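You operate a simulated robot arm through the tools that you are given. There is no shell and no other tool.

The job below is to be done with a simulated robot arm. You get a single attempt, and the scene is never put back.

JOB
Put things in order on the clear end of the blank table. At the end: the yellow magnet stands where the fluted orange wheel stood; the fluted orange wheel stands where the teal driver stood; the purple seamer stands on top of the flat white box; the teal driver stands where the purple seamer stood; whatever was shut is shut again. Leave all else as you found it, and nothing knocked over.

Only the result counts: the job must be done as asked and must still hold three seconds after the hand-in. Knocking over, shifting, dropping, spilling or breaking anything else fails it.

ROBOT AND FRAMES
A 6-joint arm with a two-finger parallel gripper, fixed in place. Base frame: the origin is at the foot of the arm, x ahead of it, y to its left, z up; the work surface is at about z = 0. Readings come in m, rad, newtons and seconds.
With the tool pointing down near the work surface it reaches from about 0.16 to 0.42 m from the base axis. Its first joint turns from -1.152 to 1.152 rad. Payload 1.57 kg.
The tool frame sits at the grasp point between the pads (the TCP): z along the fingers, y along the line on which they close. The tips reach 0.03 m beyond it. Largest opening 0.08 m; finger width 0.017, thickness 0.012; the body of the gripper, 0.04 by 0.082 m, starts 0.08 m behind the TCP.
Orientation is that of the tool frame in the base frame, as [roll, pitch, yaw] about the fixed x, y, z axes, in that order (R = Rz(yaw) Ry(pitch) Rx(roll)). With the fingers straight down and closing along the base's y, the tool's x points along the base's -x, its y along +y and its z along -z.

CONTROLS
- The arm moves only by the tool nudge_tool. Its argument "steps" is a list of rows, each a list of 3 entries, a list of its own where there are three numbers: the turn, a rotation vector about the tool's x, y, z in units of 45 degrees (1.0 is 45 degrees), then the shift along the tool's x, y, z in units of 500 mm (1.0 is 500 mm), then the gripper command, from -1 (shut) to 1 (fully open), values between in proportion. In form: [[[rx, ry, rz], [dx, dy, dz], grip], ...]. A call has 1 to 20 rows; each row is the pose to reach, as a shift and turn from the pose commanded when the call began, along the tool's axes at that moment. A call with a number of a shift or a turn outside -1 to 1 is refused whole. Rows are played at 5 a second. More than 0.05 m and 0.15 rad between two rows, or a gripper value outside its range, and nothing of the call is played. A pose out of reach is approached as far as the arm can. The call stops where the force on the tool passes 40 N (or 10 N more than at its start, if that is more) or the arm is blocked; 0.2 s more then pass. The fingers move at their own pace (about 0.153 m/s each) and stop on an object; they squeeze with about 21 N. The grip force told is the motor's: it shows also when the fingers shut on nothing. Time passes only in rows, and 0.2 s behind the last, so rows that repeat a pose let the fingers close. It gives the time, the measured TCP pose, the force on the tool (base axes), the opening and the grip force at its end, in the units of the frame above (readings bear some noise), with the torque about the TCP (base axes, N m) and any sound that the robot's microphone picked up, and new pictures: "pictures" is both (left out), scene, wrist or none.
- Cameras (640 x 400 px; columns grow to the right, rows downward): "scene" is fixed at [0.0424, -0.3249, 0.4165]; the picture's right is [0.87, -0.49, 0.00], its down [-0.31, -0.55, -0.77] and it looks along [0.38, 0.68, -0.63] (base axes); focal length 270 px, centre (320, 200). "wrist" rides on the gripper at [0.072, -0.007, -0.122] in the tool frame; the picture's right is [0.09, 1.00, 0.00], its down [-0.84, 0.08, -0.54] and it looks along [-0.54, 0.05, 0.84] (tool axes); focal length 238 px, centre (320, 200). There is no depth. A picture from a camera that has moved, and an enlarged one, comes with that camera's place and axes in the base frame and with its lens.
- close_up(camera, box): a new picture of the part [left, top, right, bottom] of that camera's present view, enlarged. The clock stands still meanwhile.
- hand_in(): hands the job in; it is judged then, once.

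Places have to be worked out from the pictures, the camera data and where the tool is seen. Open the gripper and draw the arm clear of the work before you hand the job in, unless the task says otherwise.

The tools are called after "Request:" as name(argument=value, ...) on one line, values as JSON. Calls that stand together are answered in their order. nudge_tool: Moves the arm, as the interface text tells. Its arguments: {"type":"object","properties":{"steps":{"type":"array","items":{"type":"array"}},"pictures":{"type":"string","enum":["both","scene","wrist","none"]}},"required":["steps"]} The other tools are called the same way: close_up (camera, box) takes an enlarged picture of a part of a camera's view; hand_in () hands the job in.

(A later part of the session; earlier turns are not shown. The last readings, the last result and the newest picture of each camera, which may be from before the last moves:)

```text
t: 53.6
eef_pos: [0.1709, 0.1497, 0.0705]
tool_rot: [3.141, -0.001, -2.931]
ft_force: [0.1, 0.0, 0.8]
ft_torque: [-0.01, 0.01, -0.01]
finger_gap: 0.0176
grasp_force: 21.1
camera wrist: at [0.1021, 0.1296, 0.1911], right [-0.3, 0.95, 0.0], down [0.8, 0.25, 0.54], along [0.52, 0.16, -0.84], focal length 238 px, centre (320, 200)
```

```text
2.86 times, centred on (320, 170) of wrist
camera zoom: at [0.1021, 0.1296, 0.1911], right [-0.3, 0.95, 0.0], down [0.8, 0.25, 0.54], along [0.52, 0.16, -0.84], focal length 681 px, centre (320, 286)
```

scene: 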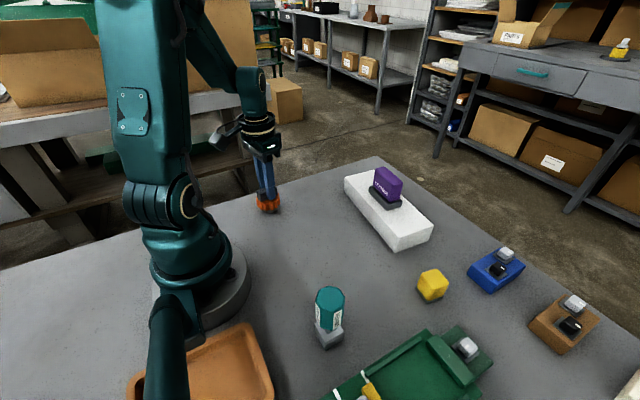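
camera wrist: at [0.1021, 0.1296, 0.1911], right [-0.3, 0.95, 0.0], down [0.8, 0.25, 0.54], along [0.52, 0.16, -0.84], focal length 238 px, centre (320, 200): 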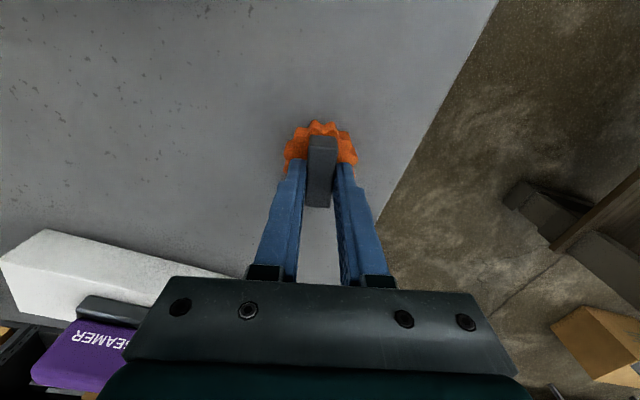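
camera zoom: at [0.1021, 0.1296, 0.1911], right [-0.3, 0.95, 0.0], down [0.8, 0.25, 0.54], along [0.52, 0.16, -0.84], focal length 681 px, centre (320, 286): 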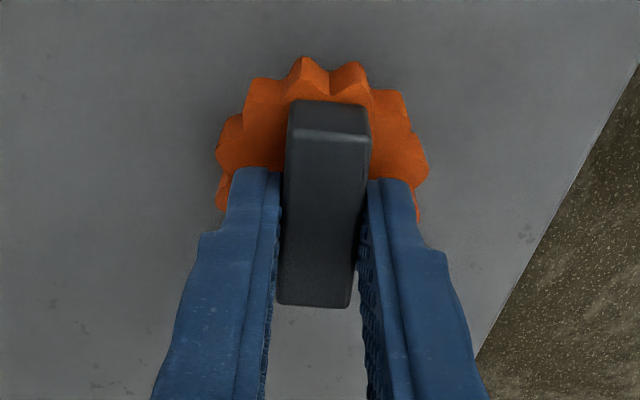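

Closed on the bar (gap 17.6 mm) with the wheel still in place. A slow 10 mm test lift.

Request:
nudge_tool(steps=[[[0, 0, 0], [0, 0, -0.004], -1], [[0, 0, 0], [0, 0, -0.008], -1], [[0, 0, 0], [0, 0, -0.012], -1], [[0, 0, 0], [0, 0, -0.016], -1], [[0, 0, 0], [0, 0, -0.02], -1], [[0, 0, 0], [0, 0, -0.02], -1]])

Request:
close_up(camera="scene", box=[220, 140, 320, 240])

Request:
close_up(camera="wrist", box=[250, 100, 390, 240])

```text
t: 55.0
eef_pos: [0.1715, 0.1506, 0.0805]
tool_rot: [3.141, 0.001, -2.931]
ft_force: [-0.1, 0.1, -1.5]
ft_torque: [-0.01, 0.01, 0.0]
finger_gap: 0.0176
grasp_force: 20.9
camera wrist: at [0.1026, 0.1298, 0.2014], right [-0.3, 0.95, 0.0], down [0.8, 0.25, 0.54], along [0.52, 0.16, -0.84], focal length 238 px, centre (320, 200)
```

scene: 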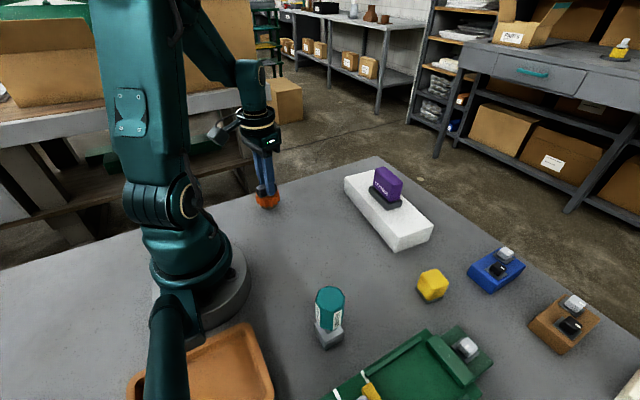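
wrist: 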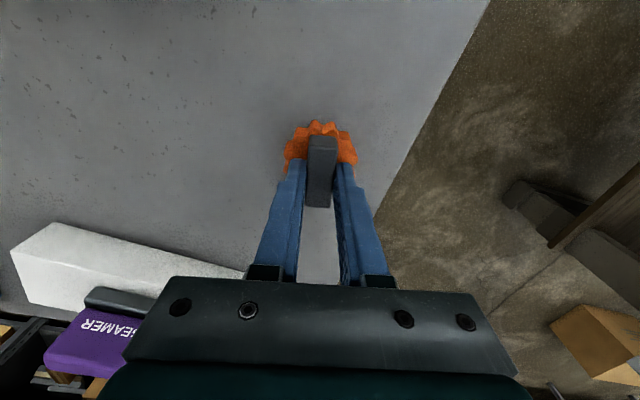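

```text
4.00 times, centred on (270, 190) of scene
camera zoom: at [0.0424, -0.3249, 0.4165], right [0.87, -0.49, 0.0], down [-0.31, -0.55, -0.77], along [0.38, 0.68, -0.63], focal length 1078 px, centre (520, 240)
```

zoom: 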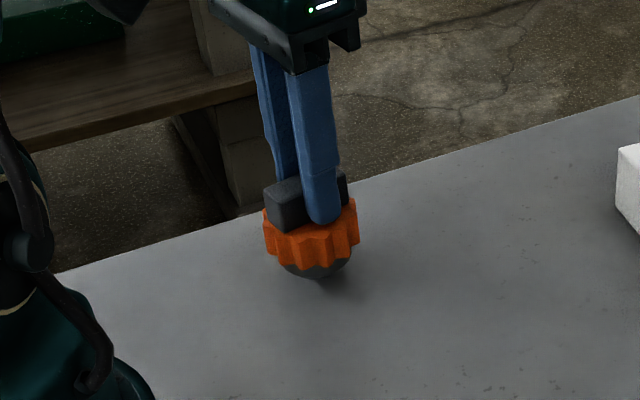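

```text
2.86 times, centred on (320, 170) of wrist
camera zoom: at [0.1026, 0.1298, 0.2014], right [-0.3, 0.95, 0.0], down [0.8, 0.25, 0.54], along [0.52, 0.16, -0.84], focal length 681 px, centre (320, 286)
```

zoom: 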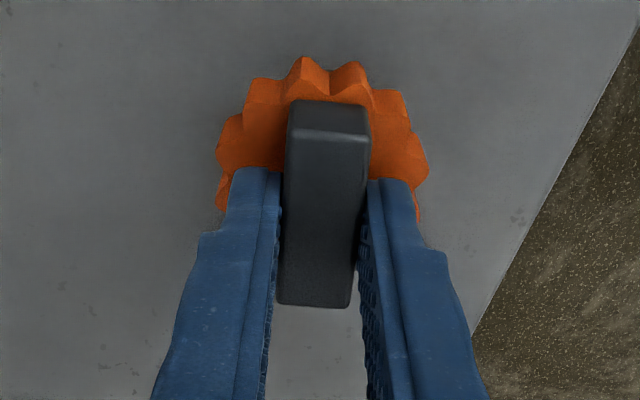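

The wheel lifts cleanly (about 1.5 N). Its centre is at roughly TCP + (-0.002, -0.001), so its old place is about (0.169, 0.1495). Now I'll carry it on an arc to the driver's old place at (0.2615, -0.169).

Request:
nudge_tool(steps=[[[0, 0, 0], [0, 0, -0.03], -1], [[0, 0, 0], [0, 0, -0.07], -1], [[0, 0, 0], [0, 0, -0.11], -1], [[0, 0, 0], [0, 0, -0.14], -1], [[0, 0, 0], [-0.018, -0.034, -0.14], -1], [[0, 0, 0], [-0.036, -0.069, -0.14], -1], [[0, 0, 0], [-0.055, -0.103, -0.14], -1], [[0, 0, 0], [-0.073, -0.138, -0.14], -1], [[0, 0, 0], [-0.08, -0.185, -0.14], -1], [[0, 0, 0], [-0.086, -0.232, -0.14], -1], [[0, 0, 0], [-0.09, -0.28, -0.14], -1], [[0, 0, 0], [-0.094, -0.327, -0.14], -1], [[0, 0, 0], [-0.088, -0.375, -0.14], -1], [[0, 0, 0], [-0.081, -0.423, -0.14], -1], [[0, 0, 0], [-0.075, -0.471, -0.14], -1], [[0, 0, 0], [-0.068, -0.52, -0.14], -1], [[0, 0, 0], [-0.061, -0.568, -0.14], -1], [[0, 0, 0], [-0.054, -0.616, -0.14], -1], [[0, 0, 0], [-0.047, -0.655, -0.14], -1], [[0, 0, 0], [-0.047, -0.662, -0.14], -1]])

Request:
nudge_tool(steps=[[[0, 0, 0], [0, 0, 0], -1], [[0, 0, 0], [0, 0, 0], -1]], pictures="none")

```text
t: 59.2
eef_pos: [0.2647, -0.1685, 0.1511]
tool_rot: [-3.141, -0.002, -2.933]
ft_force: [-0.6, -0.3, -1.4]
ft_torque: [0.03, -0.01, -0.03]
finger_gap: 0.0174
grasp_force: 20.8
camera wrist: at [0.1943, -0.1891, 0.2725], right [-0.3, 0.95, 0.0], down [0.8, 0.25, 0.54], along [0.52, 0.16, -0.84], focal length 238 px, centre (320, 200)
```

scene: 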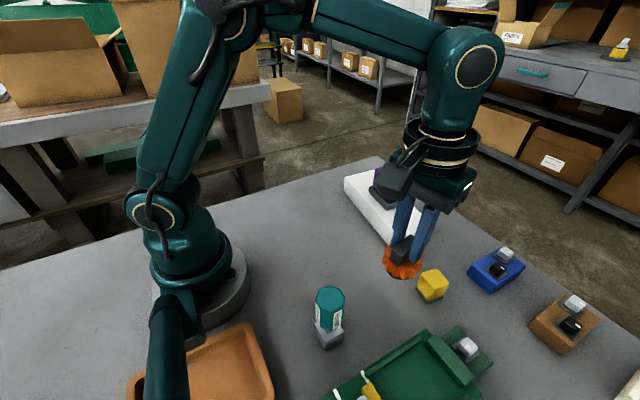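
wrist: 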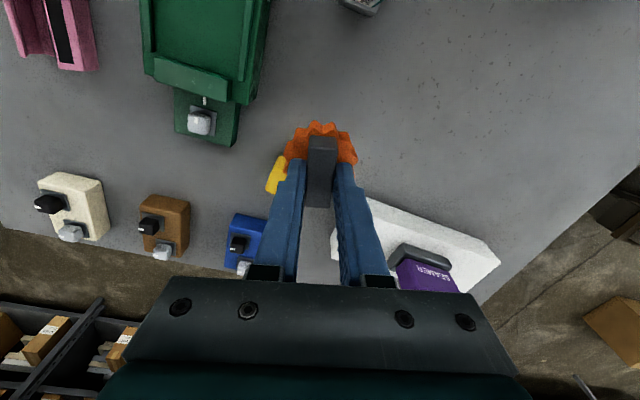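

```text
t: 59.8
eef_pos: [0.2645, -0.1684, 0.1515]
tool_rot: [-3.141, 0.001, -2.933]
ft_force: [0.8, -0.1, -2.2]
ft_torque: [-0.03, -0.01, 0.01]
finger_gap: 0.0173
grasp_force: 20.7
```

Positioned above the driver's old place. I'll lower to a few millimetres above the table.

Request:
nudge_tool(steps=[[[0, 0, 0], [0.002, 0.0, 0.03], -1], [[0, 0, 0], [0.002, 0.0, 0.06], -1], [[0, 0, 0], [0.002, 0.0, 0.09], -1], [[0, 0, 0], [0.002, 0.0, 0.12], -1], [[0, 0, 0], [0.002, 0.0, 0.142], -1], [[0, 0, 0], [0.002, 0.0, 0.154], -1], [[0, 0, 0], [0.002, 0.0, 0.154], -1]])

Request:
close_up(camera="scene", box=[360, 220, 460, 320])

```text
t: 61.4
eef_pos: [0.2613, -0.1686, 0.0732]
tool_rot: [3.141, 0.0, -2.931]
ft_force: [-0.1, 0.3, -0.7]
ft_torque: [0.04, 0.0, 0.01]
finger_gap: 0.0175
grasp_force: 20.4
camera wrist: at [0.1924, -0.1894, 0.1943], right [-0.3, 0.95, 0.0], down [0.8, 0.25, 0.54], along [0.52, 0.16, -0.84], focal length 238 px, centre (320, 200)
```

scene: 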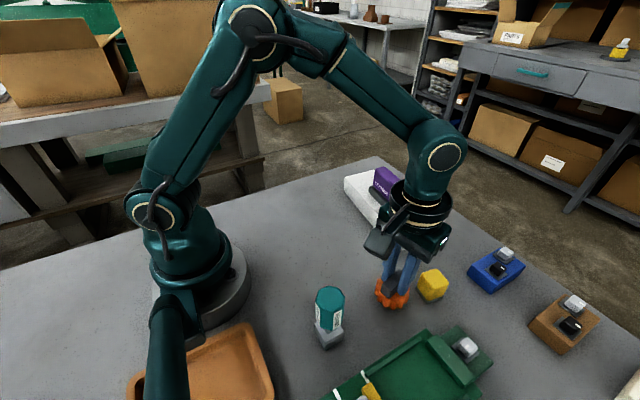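
wrist: 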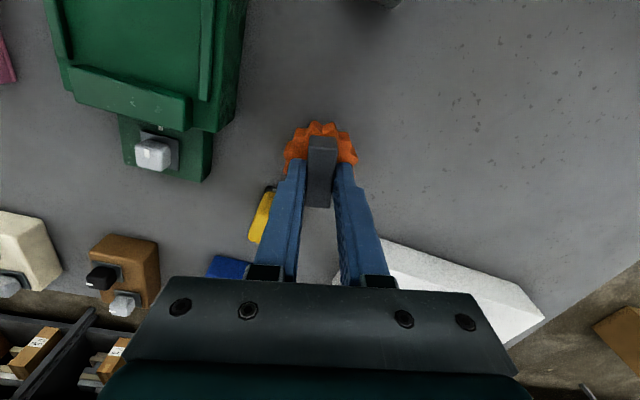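

```text
4.00 times, centred on (410, 270) of scene
camera zoom: at [0.0424, -0.3249, 0.4165], right [0.87, -0.49, 0.0], down [-0.31, -0.55, -0.77], along [0.38, 0.68, -0.63], focal length 1078 px, centre (-40, -80)
```

zoom: 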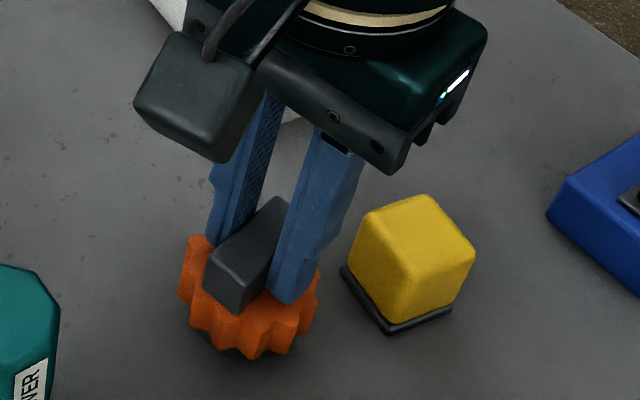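

The wheel sits over the spot. I'll creep down to contact.

Request:
nudge_tool(steps=[[[0, 0, 0], [0, 0, 0.002], -1], [[0, 0, 0], [0, 0, 0.004], -1], [[0, 0, 0], [0, 0, 0.005], -1]], pictures="none")

Request:
nudge_tool(steps=[[[0, 0, 0], [0, 0, 0.001], -1], [[0, 0, 0], [0, 0, 0.002], -1]], pictures="none")

```text
t: 62.2
eef_pos: [0.2616, -0.1672, 0.071]
tool_rot: [-3.141, -0.001, -2.932]
ft_force: [-0.1, 0.6, -1.3]
ft_torque: [-0.01, -0.01, -0.04]
finger_gap: 0.0176
grasp_force: 20.6
```

```text
t: 62.8
eef_pos: [0.2609, -0.1669, 0.0701]
tool_rot: [-3.141, 0.002, -2.931]
ft_force: [0.6, -0.3, -0.6]
ft_torque: [-0.01, -0.01, 0.04]
finger_gap: 0.0177
grasp_force: 21.3
```

Still hanging free. I'll correct about 1.5 mm in x and -1 mm in y, then continue down.

Request:
nudge_tool(steps=[[[0, 0, 0], [-0.0025, -0.0026, -0.002], -1], [[0, 0, 0], [-0.0025, -0.0026, 0.0], -1], [[0, 0, 0], [-0.0025, -0.0026, 0.001], -1], [[0, 0, 0], [-0.0025, -0.0026, 0.002], -1]], pictures="none")

Request:
nudge_tool(steps=[[[0, 0, 0], [0, 0, 0.001], -1], [[0, 0, 0], [0, 0, 0.001], -1]], pictures="none")

```text
t: 63.8
eef_pos: [0.2636, -0.1691, 0.0703]
tool_rot: [-3.142, 0.0, -2.932]
ft_force: [-3.1, 2.1, 14.8]
ft_torque: [0.08, 0.24, -0.01]
finger_gap: 0.0178
grasp_force: 21.2
```

```text
t: 64.4
eef_pos: [0.2637, -0.1692, 0.0684]
tool_rot: [-3.139, 0.003, -2.932]
ft_force: [-2.8, -0.6, 15.4]
ft_torque: [-0.02, 0.08, 0.02]
finger_gap: 0.0172
grasp_force: 20.6
```

Contact (about 15 N). I'll ease off about 0.7 mm and open gradually.

Request:
nudge_tool(steps=[[[0, 0, 0], [0, 0, -0.001], -1], [[0, 0, 0], [0, 0, -0.0015], -1], [[0, 0, 0], [0, 0, -0.0015], -0.4], [[0, 0, 0], [0, 0, -0.0015], -0.2], [[0, 0, 0], [0, 0, -0.0015], 0.1], [[0, 0, 0], [0, 0, -0.0015], 0.1]])

Request:
close_up(camera="scene", box=[360, 220, 460, 320])

```text
t: 65.8
eef_pos: [0.2633, -0.1684, 0.0695]
tool_rot: [-3.14, 0.001, -2.933]
ft_force: [-0.5, -1.0, 0.6]
ft_torque: [-0.01, -0.02, -0.03]
finger_gap: 0.044
grasp_force: 0.1
camera wrist: at [0.1942, -0.1895, 0.1908], right [-0.3, 0.95, 0.0], down [0.8, 0.25, 0.54], along [0.52, 0.16, -0.84], focal length 238 px, centre (320, 200)
```

scene: 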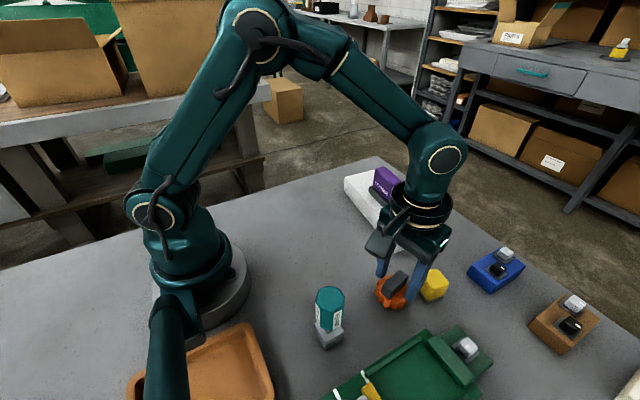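
wrist: 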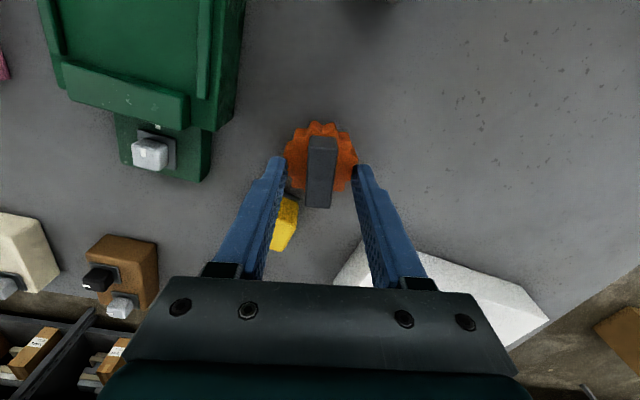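

```text
4.00 times, centred on (410, 270) of scene
camera zoom: at [0.0424, -0.3249, 0.4165], right [0.87, -0.49, 0.0], down [-0.31, -0.55, -0.77], along [0.38, 0.68, -0.63], focal length 1078 px, centre (-40, -80)
```

zoom: 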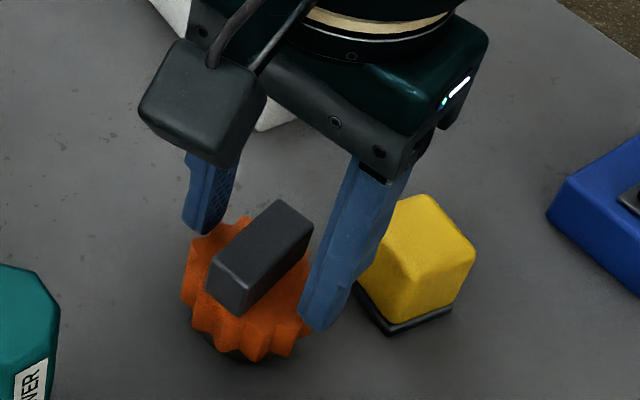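

The wheel stands in the driver's old place. I'll lift clear and move over the magnet at about (0.333, -0.190), which is turned a few degrees, and look.

Request:
nudge_tool(steps=[[[0, 0, 0], [0, 0, -0.03], 0.1], [[0, 0, 0], [0, 0, -0.08], 0.3], [[0, 0, 0], [0, 0, -0.13], 0.5], [[0, 0, 0.1], [-0.02, -0.01, -0.13], 0.5], [[0, 0, 0.22], [-0.05, -0.028, -0.13], 0.5], [[0, 0, 0.34], [-0.09, -0.05, -0.13], 0.5], [[0, 0, 0.445], [-0.128, -0.071, -0.13], 0.5], [[0, 0, 0.445], [-0.128, -0.071, -0.12], 0.5]])

Request:
close_up(camera="wrist", box=[250, 80, 390, 220])

Request:
close_up(camera="scene", box=[370, 240, 470, 320])

```text
t: 67.6
eef_pos: [0.3347, -0.1893, 0.1296]
tool_rot: [-3.14, -0.002, 3.0]
ft_force: [-0.7, 0.4, 0.4]
ft_torque: [0.04, 0.0, -0.01]
finger_gap: 0.0601
grasp_force: 0.0
camera wrist: at [0.261, -0.1854, 0.2496], right [0.05, 1.0, 0.0], down [0.84, -0.04, 0.54], along [0.54, -0.03, -0.84], focal length 238 px, centre (320, 200)
```

scene: 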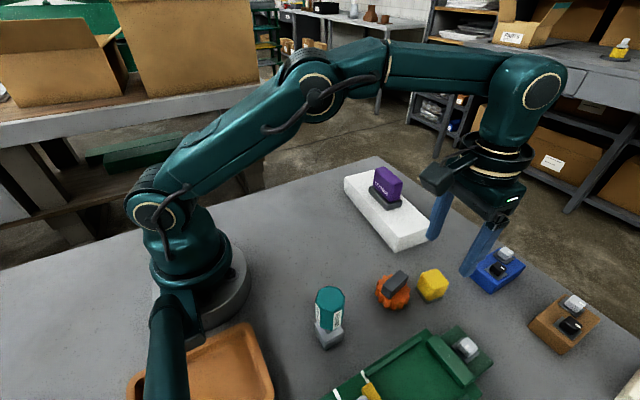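
wrist: 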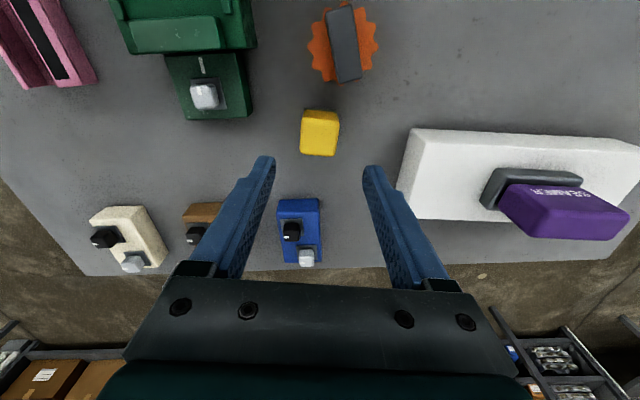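

```text
2.86 times, centred on (320, 150) of wrist
camera zoom: at [0.261, -0.1854, 0.2496], right [0.05, 1.0, 0.0], down [0.84, -0.04, 0.54], along [0.54, -0.03, -0.84], focal length 681 px, centre (320, 343)
```

zoom: 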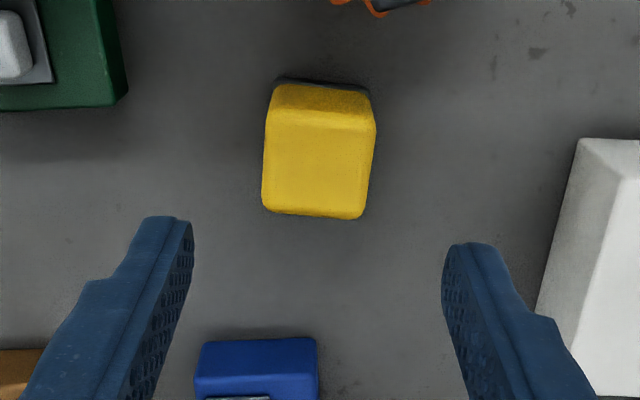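

```text
5.00 times, centred on (420, 280) of scene
camera zoom: at [0.0424, -0.3249, 0.4165], right [0.87, -0.49, 0.0], down [-0.31, -0.55, -0.77], along [0.38, 0.68, -0.63], focal length 1348 px, centre (-180, -200)
```

zoom: 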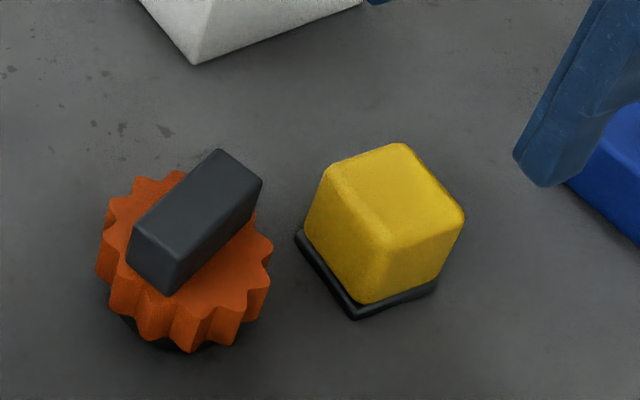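

The magnet is centred under the tool, aligned within a couple of degrees, with its top at about 0.04. I'll descend around it to near table height.

Request:
nudge_tool(steps=[[[0, 0, 0], [0, -0.002, 0.04], 0.5], [[0, 0, 0], [0, -0.002, 0.08], 0.5], [[0, 0, 0], [0, -0.002, 0.12], 0.5], [[0, 0, 0], [0, -0.002, 0.16], 0.5], [[0, 0, 0], [0, -0.002, 0.182], 0.5], [[0, 0, 0], [0, -0.002, 0.182], 0.5]])

Request:
close_up(camera="wrist", box=[240, 100, 400, 280])

Request:
close_up(camera="scene", box=[380, 230, 490, 320])

```text
t: 69.0
eef_pos: [0.3334, -0.1924, 0.0375]
tool_rot: [3.139, 0.001, 3.002]
ft_force: [1.1, -0.3, 0.0]
ft_torque: [-0.03, 0.01, -0.04]
finger_gap: 0.0601
grasp_force: 0.1
camera wrist: at [0.2609, -0.1881, 0.1586], right [0.05, 1.0, 0.0], down [0.84, -0.04, 0.54], along [0.54, -0.03, -0.84], focal length 238 px, centre (320, 200)
```

scene: 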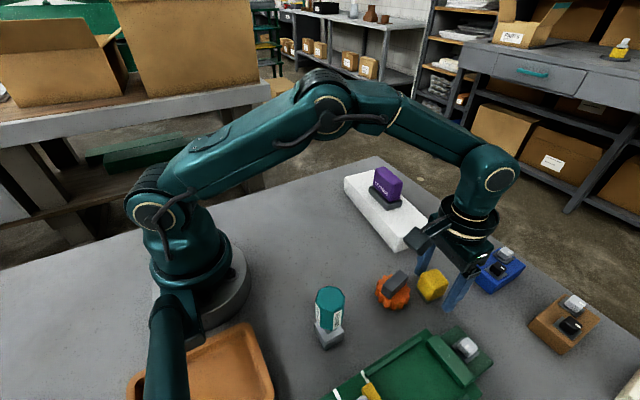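
wrist: 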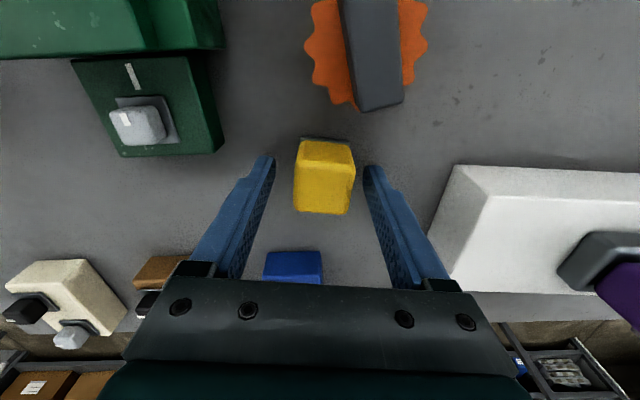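

```text
2.22 times, centred on (320, 190) of wrist
camera zoom: at [0.2609, -0.1881, 0.1586], right [0.05, 1.0, 0.0], down [0.84, -0.04, 0.54], along [0.54, -0.03, -0.84], focal length 530 px, centre (320, 222)
```

zoom: 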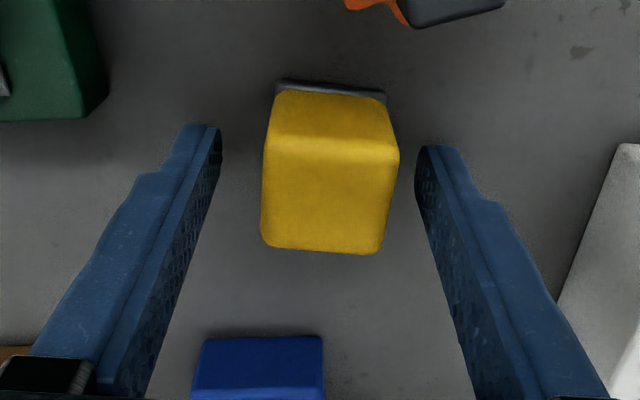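

```text
4.44 times, centred on (435, 275) of scene
camera zoom: at [0.0424, -0.3249, 0.4165], right [0.87, -0.49, 0.0], down [-0.31, -0.55, -0.77], along [0.38, 0.68, -0.63], focal length 1198 px, centre (-191, -133)
```

zoom: 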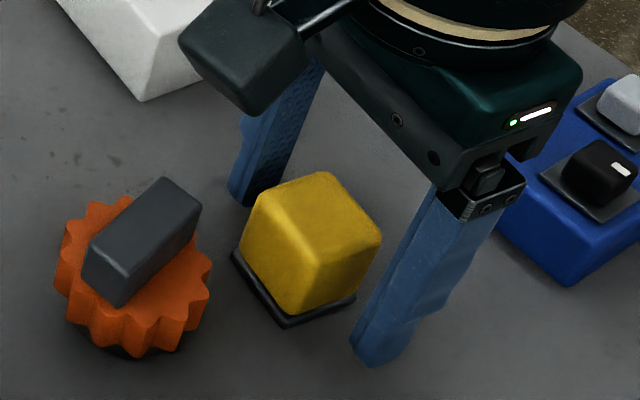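

The magnet is well centred. I'll lower a few more millimetres so the tips can take the dark base plate, watching for table contact.

Request:
nudge_tool(steps=[[[0, 0, 0], [0, 0.001, 0.003], 0.5], [[0, 0, 0], [0, 0.001, 0.006], 0.5], [[0, 0, 0], [0, 0.001, 0.008], 0.5], [[0, 0, 0], [0, 0.001, 0.008], 0.5]], pictures="none")

Request:
nudge_tool(steps=[[[0, 0, 0], [0, 0, 0], 0.5], [[0, 0, 0], [0, 0, 0], 0.5]], pictures="none")

```text
t: 70.0
eef_pos: [0.3337, -0.1914, 0.0339]
tool_rot: [-3.141, 0.0, 3.003]
ft_force: [0.1, -0.2, 0.6]
ft_torque: [-0.02, -0.03, -0.01]
finger_gap: 0.0598
grasp_force: 0.1
```

```text
t: 70.6
eef_pos: [0.3333, -0.1913, 0.0339]
tool_rot: [-3.141, 0.0, 3.003]
ft_force: [0.1, -0.6, -1.2]
ft_torque: [0.03, 0.02, 0.0]
finger_gap: 0.0602
grasp_force: 0.0
```

Tips are about 4 mm above the table and free. One more millimetre down, then close.

Request:
nudge_tool(steps=[[[0, 0, 0], [0, 0, 0.003], 0.5], [[0, 0, 0], [0, 0, 0.003], 0.2], [[0, 0, 0], [0, 0, 0.003], 0.0], [[0, 0, 0], [0, 0, 0.003], -0.2], [[0, 0, 0], [0, 0, 0.003], -1], [[0, 0, 0], [0, 0, 0.003], -1], [[0, 0, 0], [0, 0, 0.003], -1]])

Request:
close_up(camera="wrist", box=[240, 100, 400, 280])

Request:
close_up(camera="scene", box=[380, 230, 490, 320])

```text
t: 72.2
eef_pos: [0.3321, -0.1907, 0.0312]
tool_rot: [3.141, -0.002, 3.002]
ft_force: [-0.3, -0.5, -0.8]
ft_torque: [0.03, -0.02, 0.0]
finger_gap: 0.0335
grasp_force: 20.9
camera wrist: at [0.2608, -0.1871, 0.1531], right [0.05, 1.0, 0.0], down [0.84, -0.04, 0.54], along [0.54, -0.03, -0.84], focal length 238 px, centre (320, 200)
```

scene: 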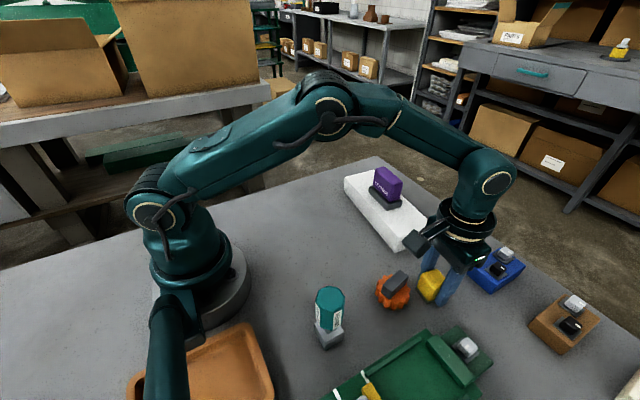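
wrist: 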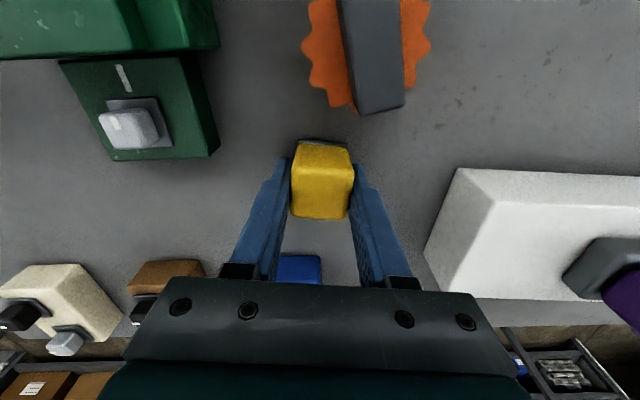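

```text
2.22 times, centred on (320, 190) of wrist
camera zoom: at [0.2608, -0.1871, 0.1531], right [0.05, 1.0, 0.0], down [0.84, -0.04, 0.54], along [0.54, -0.03, -0.84], focal length 530 px, centre (320, 222)
```

zoom: 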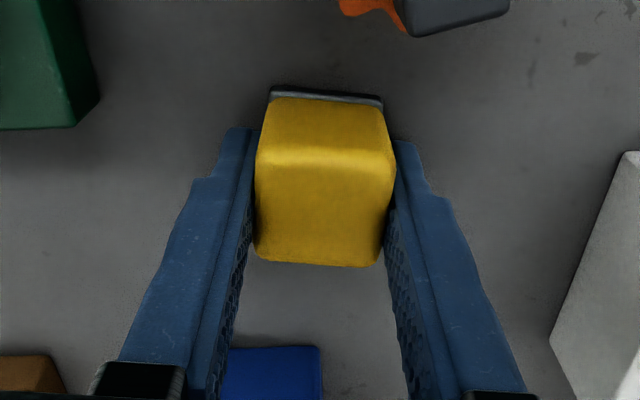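

```text
4.44 times, centred on (435, 275) of scene
camera zoom: at [0.0424, -0.3249, 0.4165], right [0.87, -0.49, 0.0], down [-0.31, -0.55, -0.77], along [0.38, 0.68, -0.63], focal length 1198 px, centre (-191, -133)
```

zoom: 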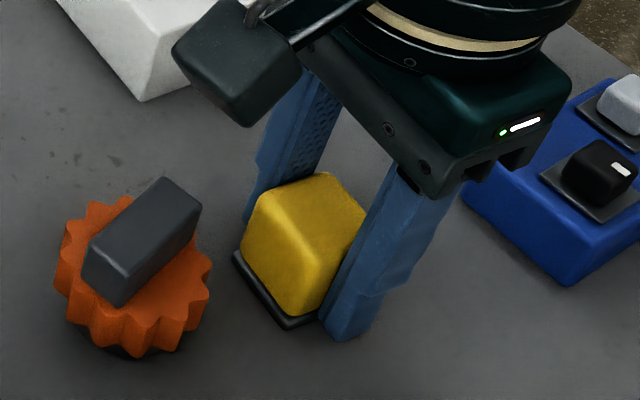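

Closed at a 33.5 mm gap with the tips at base level. A slow 10 mm test lift.

Request:
nudge_tool(steps=[[[0, 0, 0], [0, 0, -0.004], -1], [[0, 0, 0], [0, 0, -0.008], -1], [[0, 0, 0], [0, 0, -0.012], -1], [[0, 0, 0], [0, 0, -0.016], -1], [[0, 0, 0], [0, 0, -0.02], -1], [[0, 0, 0], [0, 0, -0.02], -1]])

Request:
close_up(camera="wrist", box=[240, 100, 400, 280])

Request:
close_up(camera="scene", box=[380, 230, 490, 320])

```text
t: 73.6
eef_pos: [0.3334, -0.19, 0.0412]
tool_rot: [-3.141, 0.0, 3.001]
ft_force: [0.3, 0.4, -1.4]
ft_torque: [0.0, -0.01, 0.02]
finger_gap: 0.0336
grasp_force: 21.1
camera wrist: at [0.2607, -0.1867, 0.1634], right [0.05, 1.0, 0.0], down [0.84, -0.04, 0.54], along [0.54, -0.03, -0.84], focal length 238 px, centre (320, 200)
```

scene: 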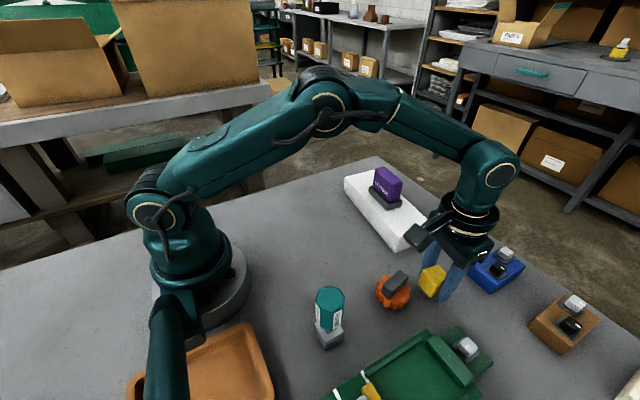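
wrist: 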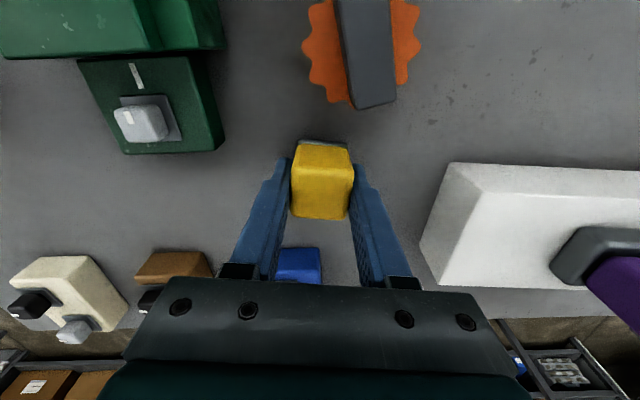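

```text
2.22 times, centred on (320, 190) of wrist
camera zoom: at [0.2607, -0.1867, 0.1634], right [0.05, 1.0, 0.0], down [0.84, -0.04, 0.54], along [0.54, -0.03, -0.84], focal length 530 px, centre (320, 222)
```

zoom: 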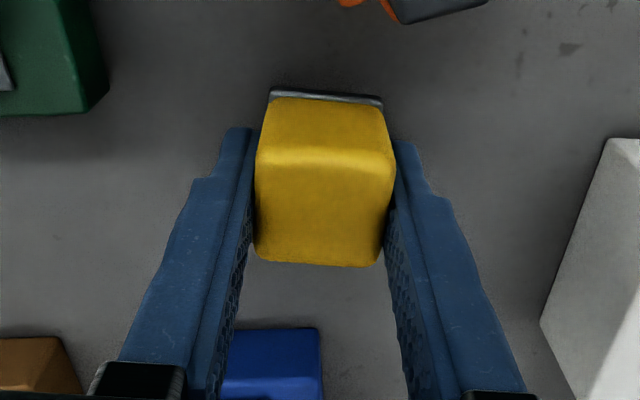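

```text
4.44 times, centred on (435, 275) of scene
camera zoom: at [0.0424, -0.3249, 0.4165], right [0.87, -0.49, 0.0], down [-0.31, -0.55, -0.77], along [0.38, 0.68, -0.63], focal length 1198 px, centre (-191, -133)
```

zoom: 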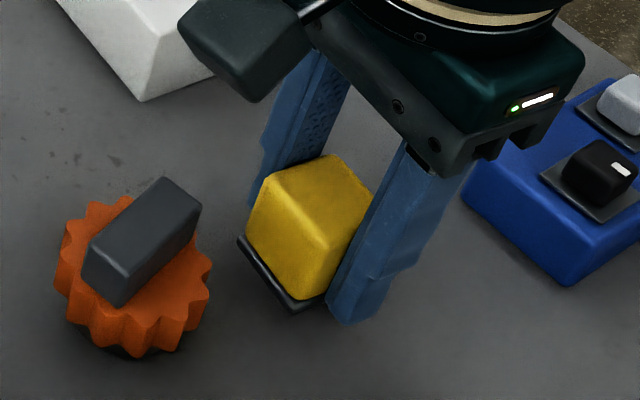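

The magnet is held firmly. I'll lift well clear of everything and carry it round to the wheel's old place at (0.169, 0.150).

Request:
nudge_tool(steps=[[[0, 0, 0], [0, 0, -0.03], -1], [[0, 0, 0], [0, 0, -0.08], -1], [[0, 0, 0], [0, 0, -0.14], -1], [[0, 0, 0], [0, 0, -0.19], -1], [[0, 0, 0], [0, 0, -0.22], -1], [[0, 0, 0], [0.03, 0.043, -0.22], -1], [[0, 0, 0], [0.061, 0.086, -0.22], -1], [[0, 0, 0], [0.092, 0.129, -0.22], -1], [[0, 0, 0], [0.122, 0.172, -0.22], -1], [[0, 0, 0], [0.153, 0.215, -0.22], -1], [[0, 0, 0], [0.1836, 0.258, -0.22], -1], [[0, 0, 0], [0.206, 0.31, -0.22], -1], [[0, 0, 0], [0.229, 0.363, -0.22], -1], [[0, 0, 0], [0.251, 0.415, -0.22], -1], [[0, 0, 0], [0.2736, 0.467, -0.22], -1], [[0, 0, 0], [0.306, 0.503, -0.22], -1], [[0, 0, 0], [0.338, 0.539, -0.22], -1], [[0, 0, 0], [0.37, 0.575, -0.22], -1], [[0, 0, 0], [0.402, 0.611, -0.22], -1], [[0, 0, 0], [0.4184, 0.6288, -0.22], -1]])

Request:
nudge_tool(steps=[[[0, 0, 0], [0, 0, 0], -1], [[0, 0, 0], [0, 0, 0], -1]], pictures="none")

```text
t: 77.8
eef_pos: [0.1695, 0.1508, 0.1529]
tool_rot: [-3.141, 0.0, 3.0]
ft_force: [0.7, 0.3, -0.9]
ft_torque: [0.01, -0.01, 0.01]
finger_gap: 0.0334
grasp_force: 21.5
camera wrist: at [0.0973, 0.1543, 0.2745], right [0.05, 1.0, 0.0], down [0.84, -0.04, 0.54], along [0.54, -0.03, -0.84], focal length 238 px, centre (320, 200)
```

scene: 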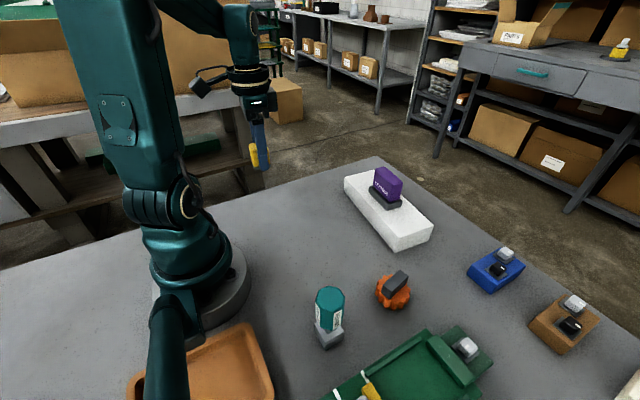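
wrist: 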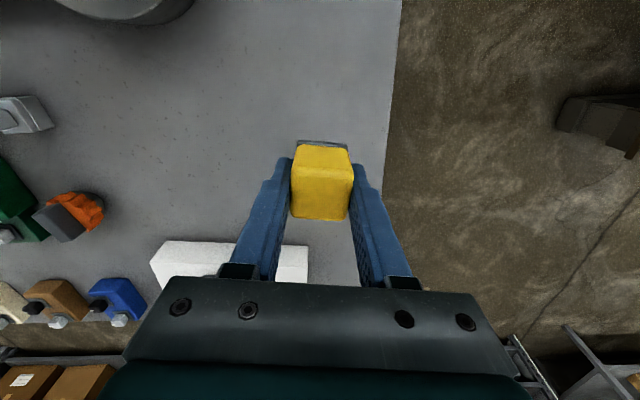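

```text
t: 78.4
eef_pos: [0.1695, 0.1497, 0.1543]
tool_rot: [-3.141, 0.0, 3.001]
ft_force: [0.2, -0.4, -1.3]
ft_torque: [-0.02, 0.03, 0.02]
finger_gap: 0.0337
grasp_force: 21.0
```

Right over the wheel's old place. I'll lower to about 4 mm above the table.

Request:
nudge_tool(steps=[[[0, 0, 0], [0, 0, 0.04], -1], [[0, 0, 0], [0, 0, 0.08], -1], [[0, 0, 0], [0, 0, 0.12], -1], [[0, 0, 0], [0, 0, 0.16], -1], [[0, 0, 0], [0, 0, 0.2], -1], [[0, 0, 0], [0, 0, 0.22], -1], [[0, 0, 0], [0, 0, 0.232], -1], [[0, 0, 0], [0, 0, 0.232], -1]])

Request:
close_up(camera="scene", box=[220, 140, 320, 240])

```text
t: 80.2
eef_pos: [0.1704, 0.1501, 0.0365]
tool_rot: [-3.141, 0.001, 3.003]
ft_force: [0.5, 0.4, -0.5]
ft_torque: [0.01, 0.01, -0.03]
finger_gap: 0.0337
grasp_force: 21.1
camera wrist: at [0.0973, 0.1536, 0.1579], right [0.05, 1.0, 0.0], down [0.84, -0.04, 0.54], along [0.54, -0.03, -0.84], focal length 238 px, centre (320, 200)
```

scene: 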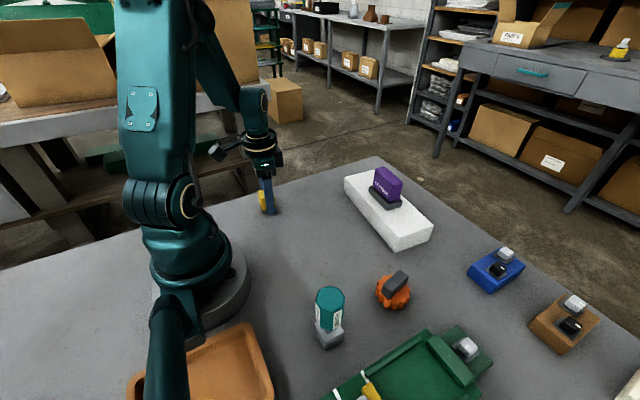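
wrist: 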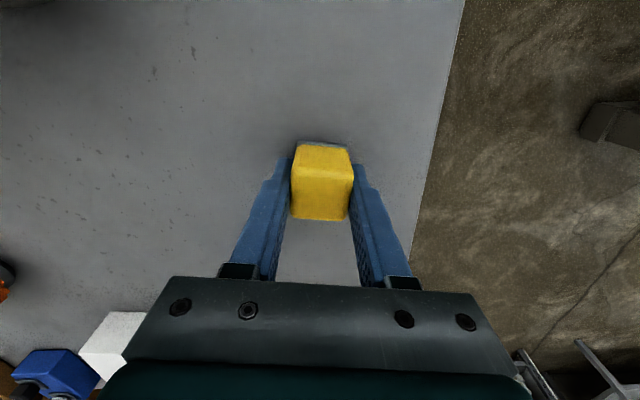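

```text
4.00 times, centred on (270, 190) of scene
camera zoom: at [0.0424, -0.3249, 0.4165], right [0.87, -0.49, 0.0], down [-0.31, -0.55, -0.77], along [0.38, 0.68, -0.63], focal length 1078 px, centre (520, 240)
```

zoom: 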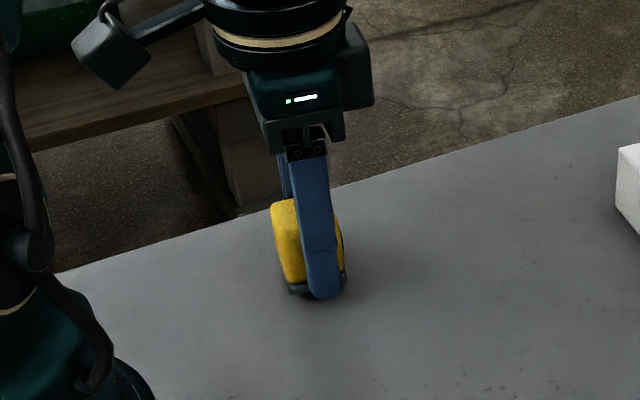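

The magnet is over the spot, matching the wheel's old image position. I'll creep down to contact.

Request:
nudge_tool(steps=[[[0, 0, 0], [0, 0, 0.002], -1], [[0, 0, 0], [0, 0, 0.004], -1], [[0, 0, 0], [0, 0, 0.005], -1]], pictures="none")

Request:
nudge_tool(steps=[[[0, 0, 0], [0, 0, 0.001], -1], [[0, 0, 0], [0, 0, 0.002], -1]], pictures="none")

```text
t: 81.0
eef_pos: [0.1716, 0.1498, 0.0337]
tool_rot: [-3.141, 0.0, 3.001]
ft_force: [1.1, -0.4, -0.7]
ft_torque: [0.01, 0.0, 0.0]
finger_gap: 0.0335
grasp_force: 21.3
```

```text
t: 81.6
eef_pos: [0.1704, 0.1499, 0.0322]
tool_rot: [-3.141, -0.001, 3.001]
ft_force: [-0.7, 0.0, -0.9]
ft_torque: [-0.03, -0.03, 0.01]
finger_gap: 0.0336
grasp_force: 21.1
```

Not quite touching yet. I'll go down in half-millimetre steps.

Request:
nudge_tool(steps=[[[0, 0, 0], [0, 0, 0.001], -1], [[0, 0, 0], [0, 0, 0.001], -1]], pictures="none")

Request:
nudge_tool(steps=[[[0, 0, 0], [0, 0, 0.001], -1], [[0, 0, 0], [0, 0, 0.001], -1]], pictures="none")

```text
t: 82.2
eef_pos: [0.1706, 0.1485, 0.0335]
tool_rot: [-3.141, 0.001, 3.002]
ft_force: [0.1, 1.4, -0.8]
ft_torque: [0.0, 0.01, -0.02]
finger_gap: 0.0338
grasp_force: 21.1
```

```text
t: 82.8
eef_pos: [0.1697, 0.1499, 0.0334]
tool_rot: [-3.141, -0.001, 3.002]
ft_force: [-0.5, -0.6, -1.4]
ft_torque: [0.0, -0.01, 0.02]
finger_gap: 0.0337
grasp_force: 21.4
```

Request:
nudge_tool(steps=[[[0, 0, 0], [0, 0, 0.001], -1], [[0, 0, 0], [0, 0, 0.001], -1]], pictures="none")

Request:
nudge_tool(steps=[[[0, 0, 0], [0, 0, 0.001], -1], [[0, 0, 0], [0, 0, 0.001], -1]], pictures="scene")

Request:
close_up(camera="scene", box=[220, 140, 320, 240])

```text
t: 83.4
eef_pos: [0.1694, 0.1498, 0.0324]
tool_rot: [3.141, -0.002, 3.002]
ft_force: [0.0, -0.5, -0.1]
ft_torque: [-0.02, 0.0, 0.0]
finger_gap: 0.0335
grasp_force: 21.3
```

```text
t: 84.0
eef_pos: [0.1691, 0.1492, 0.032]
tool_rot: [3.14, 0.001, 3.003]
ft_force: [-0.5, -0.3, 18.4]
ft_torque: [-0.07, 0.1, 0.0]
finger_gap: 0.0338
grasp_force: 20.8
```

scene: 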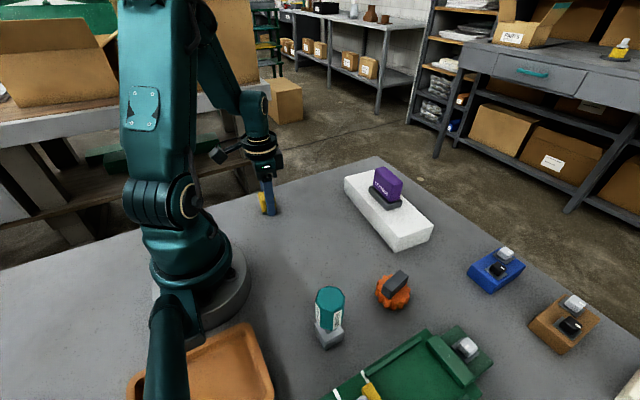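

```text
4.00 times, centred on (270, 190) of scene
camera zoom: at [0.0424, -0.325, 0.4165], right [0.87, -0.49, 0.0], down [-0.31, -0.55, -0.77], along [0.38, 0.68, -0.63], focal length 1078 px, centre (520, 240)
```

zoom: 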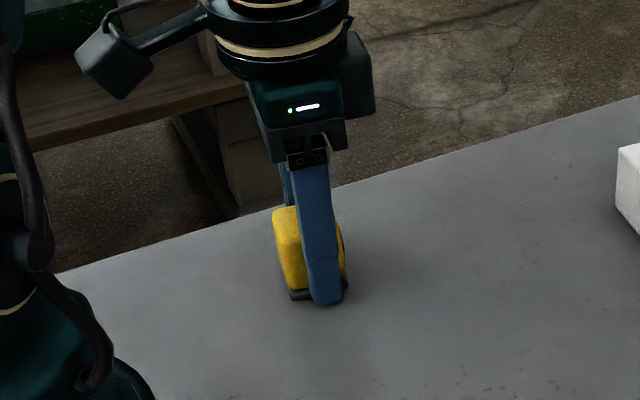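

Contact at 18 N. I'll ease off half a millimetre and open gradually.

Request:
nudge_tool(steps=[[[0, 0, 0], [0, 0, -0.001], -1], [[0, 0, 0], [0, 0, -0.001], -0.1], [[0, 0, 0], [0, 0, -0.001], 0.0], [[0, 0, 0], [0, 0, -0.001], 0.2], [[0, 0, 0], [0, 0, -0.001], 0.5], [[0, 0, 0], [0, 0, -0.001], 0.5]])

Request:
close_up(camera="scene", box=[220, 140, 320, 240])

```text
t: 85.4
eef_pos: [0.1697, 0.1495, 0.032]
tool_rot: [3.141, -0.001, 3.001]
ft_force: [0.2, 0.0, -0.6]
ft_torque: [-0.01, 0.01, 0.01]
finger_gap: 0.0599
grasp_force: 0.1
camera wrist: at [0.0975, 0.1529, 0.1528], right [0.05, 1.0, 0.0], down [0.84, -0.04, 0.54], along [0.54, -0.03, -0.84], focal length 238 px, centre (320, 200)
```

scene: 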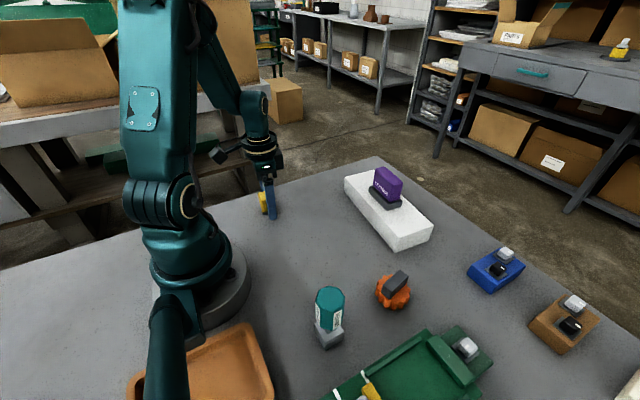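
wrist: 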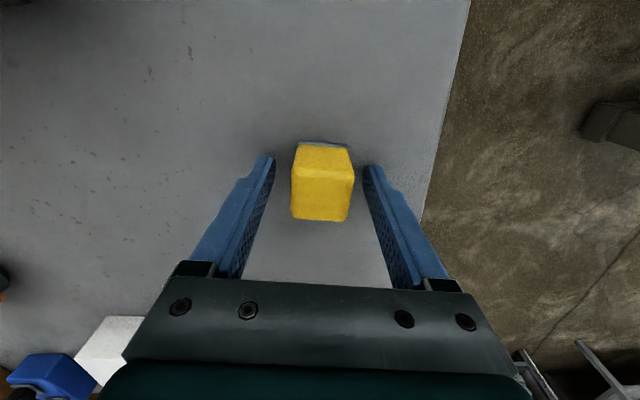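

```text
4.00 times, centred on (270, 190) of scene
camera zoom: at [0.0424, -0.3249, 0.4165], right [0.87, -0.49, 0.0], down [-0.31, -0.55, -0.77], along [0.38, 0.68, -0.63], focal length 1078 px, centre (520, 240)
```

zoom: 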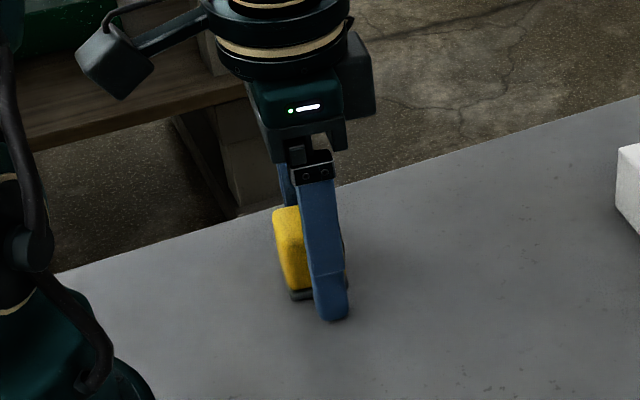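

The magnet is released. I'll rise straight up and draw the arm clear, then check every object.

Request:
nudge_tool(steps=[[[0, 0, 0], [0, 0, -0.03], 0.5], [[0, 0, 0], [0, 0, -0.08], 0.5], [[0, 0, 0], [0, 0, -0.14], 0.5], [[0, 0, 0], [0, 0, -0.2], 0.6], [[0, 0, 0], [0, 0, -0.27], 0.8], [[0, 0, 0], [0, 0, -0.34], 1], [[0, 0, 0], [-0.02, -0.06, -0.38], 1], [[0, 0, 0], [-0.04, -0.14, -0.38], 1], [[0, 0, 0], [-0.06, -0.22, -0.38], 1], [[0, 0, 0], [-0.06, -0.26, -0.38], 1], [[0, 0, 0], [-0.06, -0.26, -0.38], 1]])

Request:
close_up(camera="scene", box=[240, 170, 300, 230])

Request:
close_up(camera="scene", box=[280, 220, 480, 360])

Request:
close_up(camera="scene", box=[330, 150, 450, 260])

```text
t: 87.8
eef_pos: [0.1811, 0.0156, 0.2211]
tool_rot: [-3.141, 0.001, 3.002]
ft_force: [-0.7, 0.3, 0.6]
ft_torque: [0.0, -0.01, -0.01]
finger_gap: 0.0799
grasp_force: 0.1
camera wrist: at [0.1081, 0.0206, 0.3421], right [0.05, 1.0, 0.0], down [0.84, -0.04, 0.54], along [0.54, -0.03, -0.84], focal length 238 px, centre (320, 200)
```

scene: 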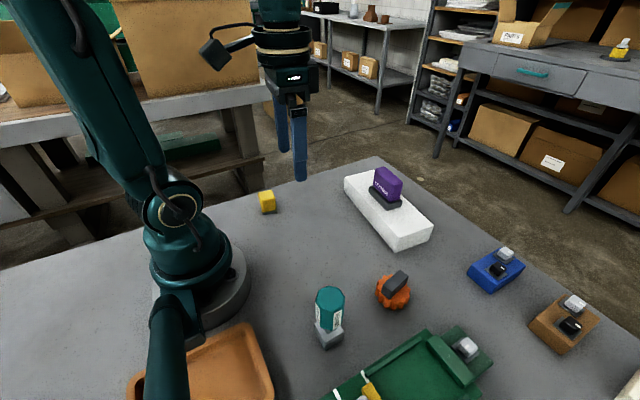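
wrist: 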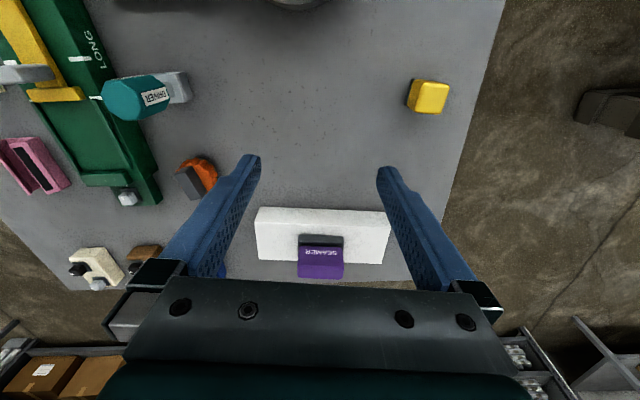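

```text
6.67 times, centred on (270, 200) of scene
camera zoom: at [0.0424, -0.3249, 0.4165], right [0.87, -0.49, 0.0], down [-0.31, -0.55, -0.77], along [0.38, 0.68, -0.63], focal length 1797 px, centre (653, 200)
```

zoom: 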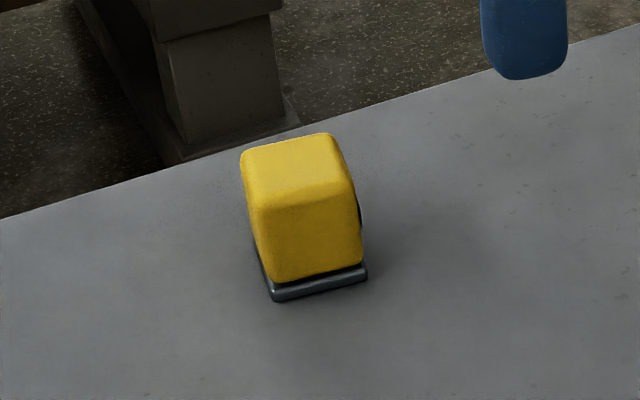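

```text
2.86 times, centred on (380, 290) of scene
camera zoom: at [0.0424, -0.3249, 0.4165], right [0.87, -0.49, 0.0], down [-0.31, -0.55, -0.77], along [0.38, 0.68, -0.63], focal length 770 px, centre (149, -57)
```

zoom: 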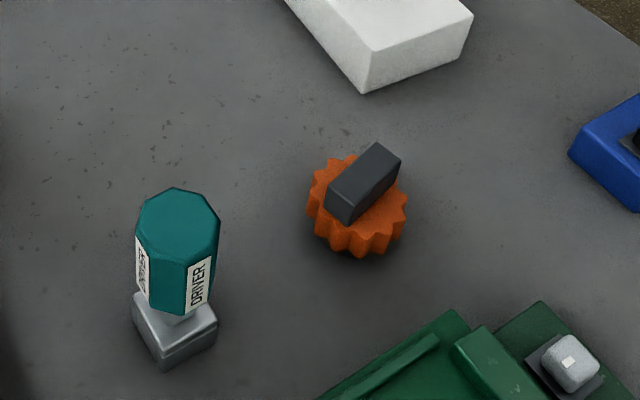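

```text
3.64 times, centred on (390, 205) of scene
camera zoom: at [0.0424, -0.3249, 0.4165], right [0.87, -0.49, 0.0], down [-0.31, -0.55, -0.77], along [0.38, 0.68, -0.63], focal length 980 px, centre (66, 182)
```

zoom: 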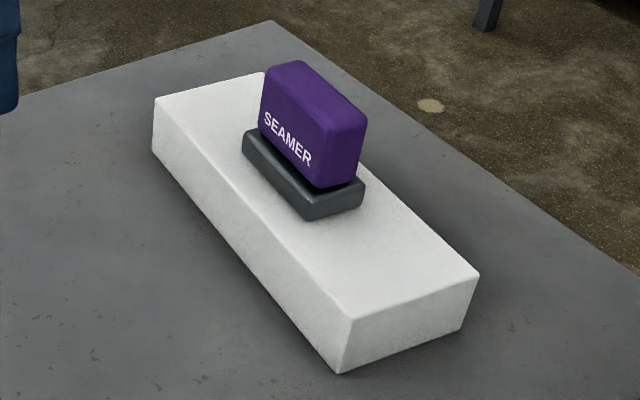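

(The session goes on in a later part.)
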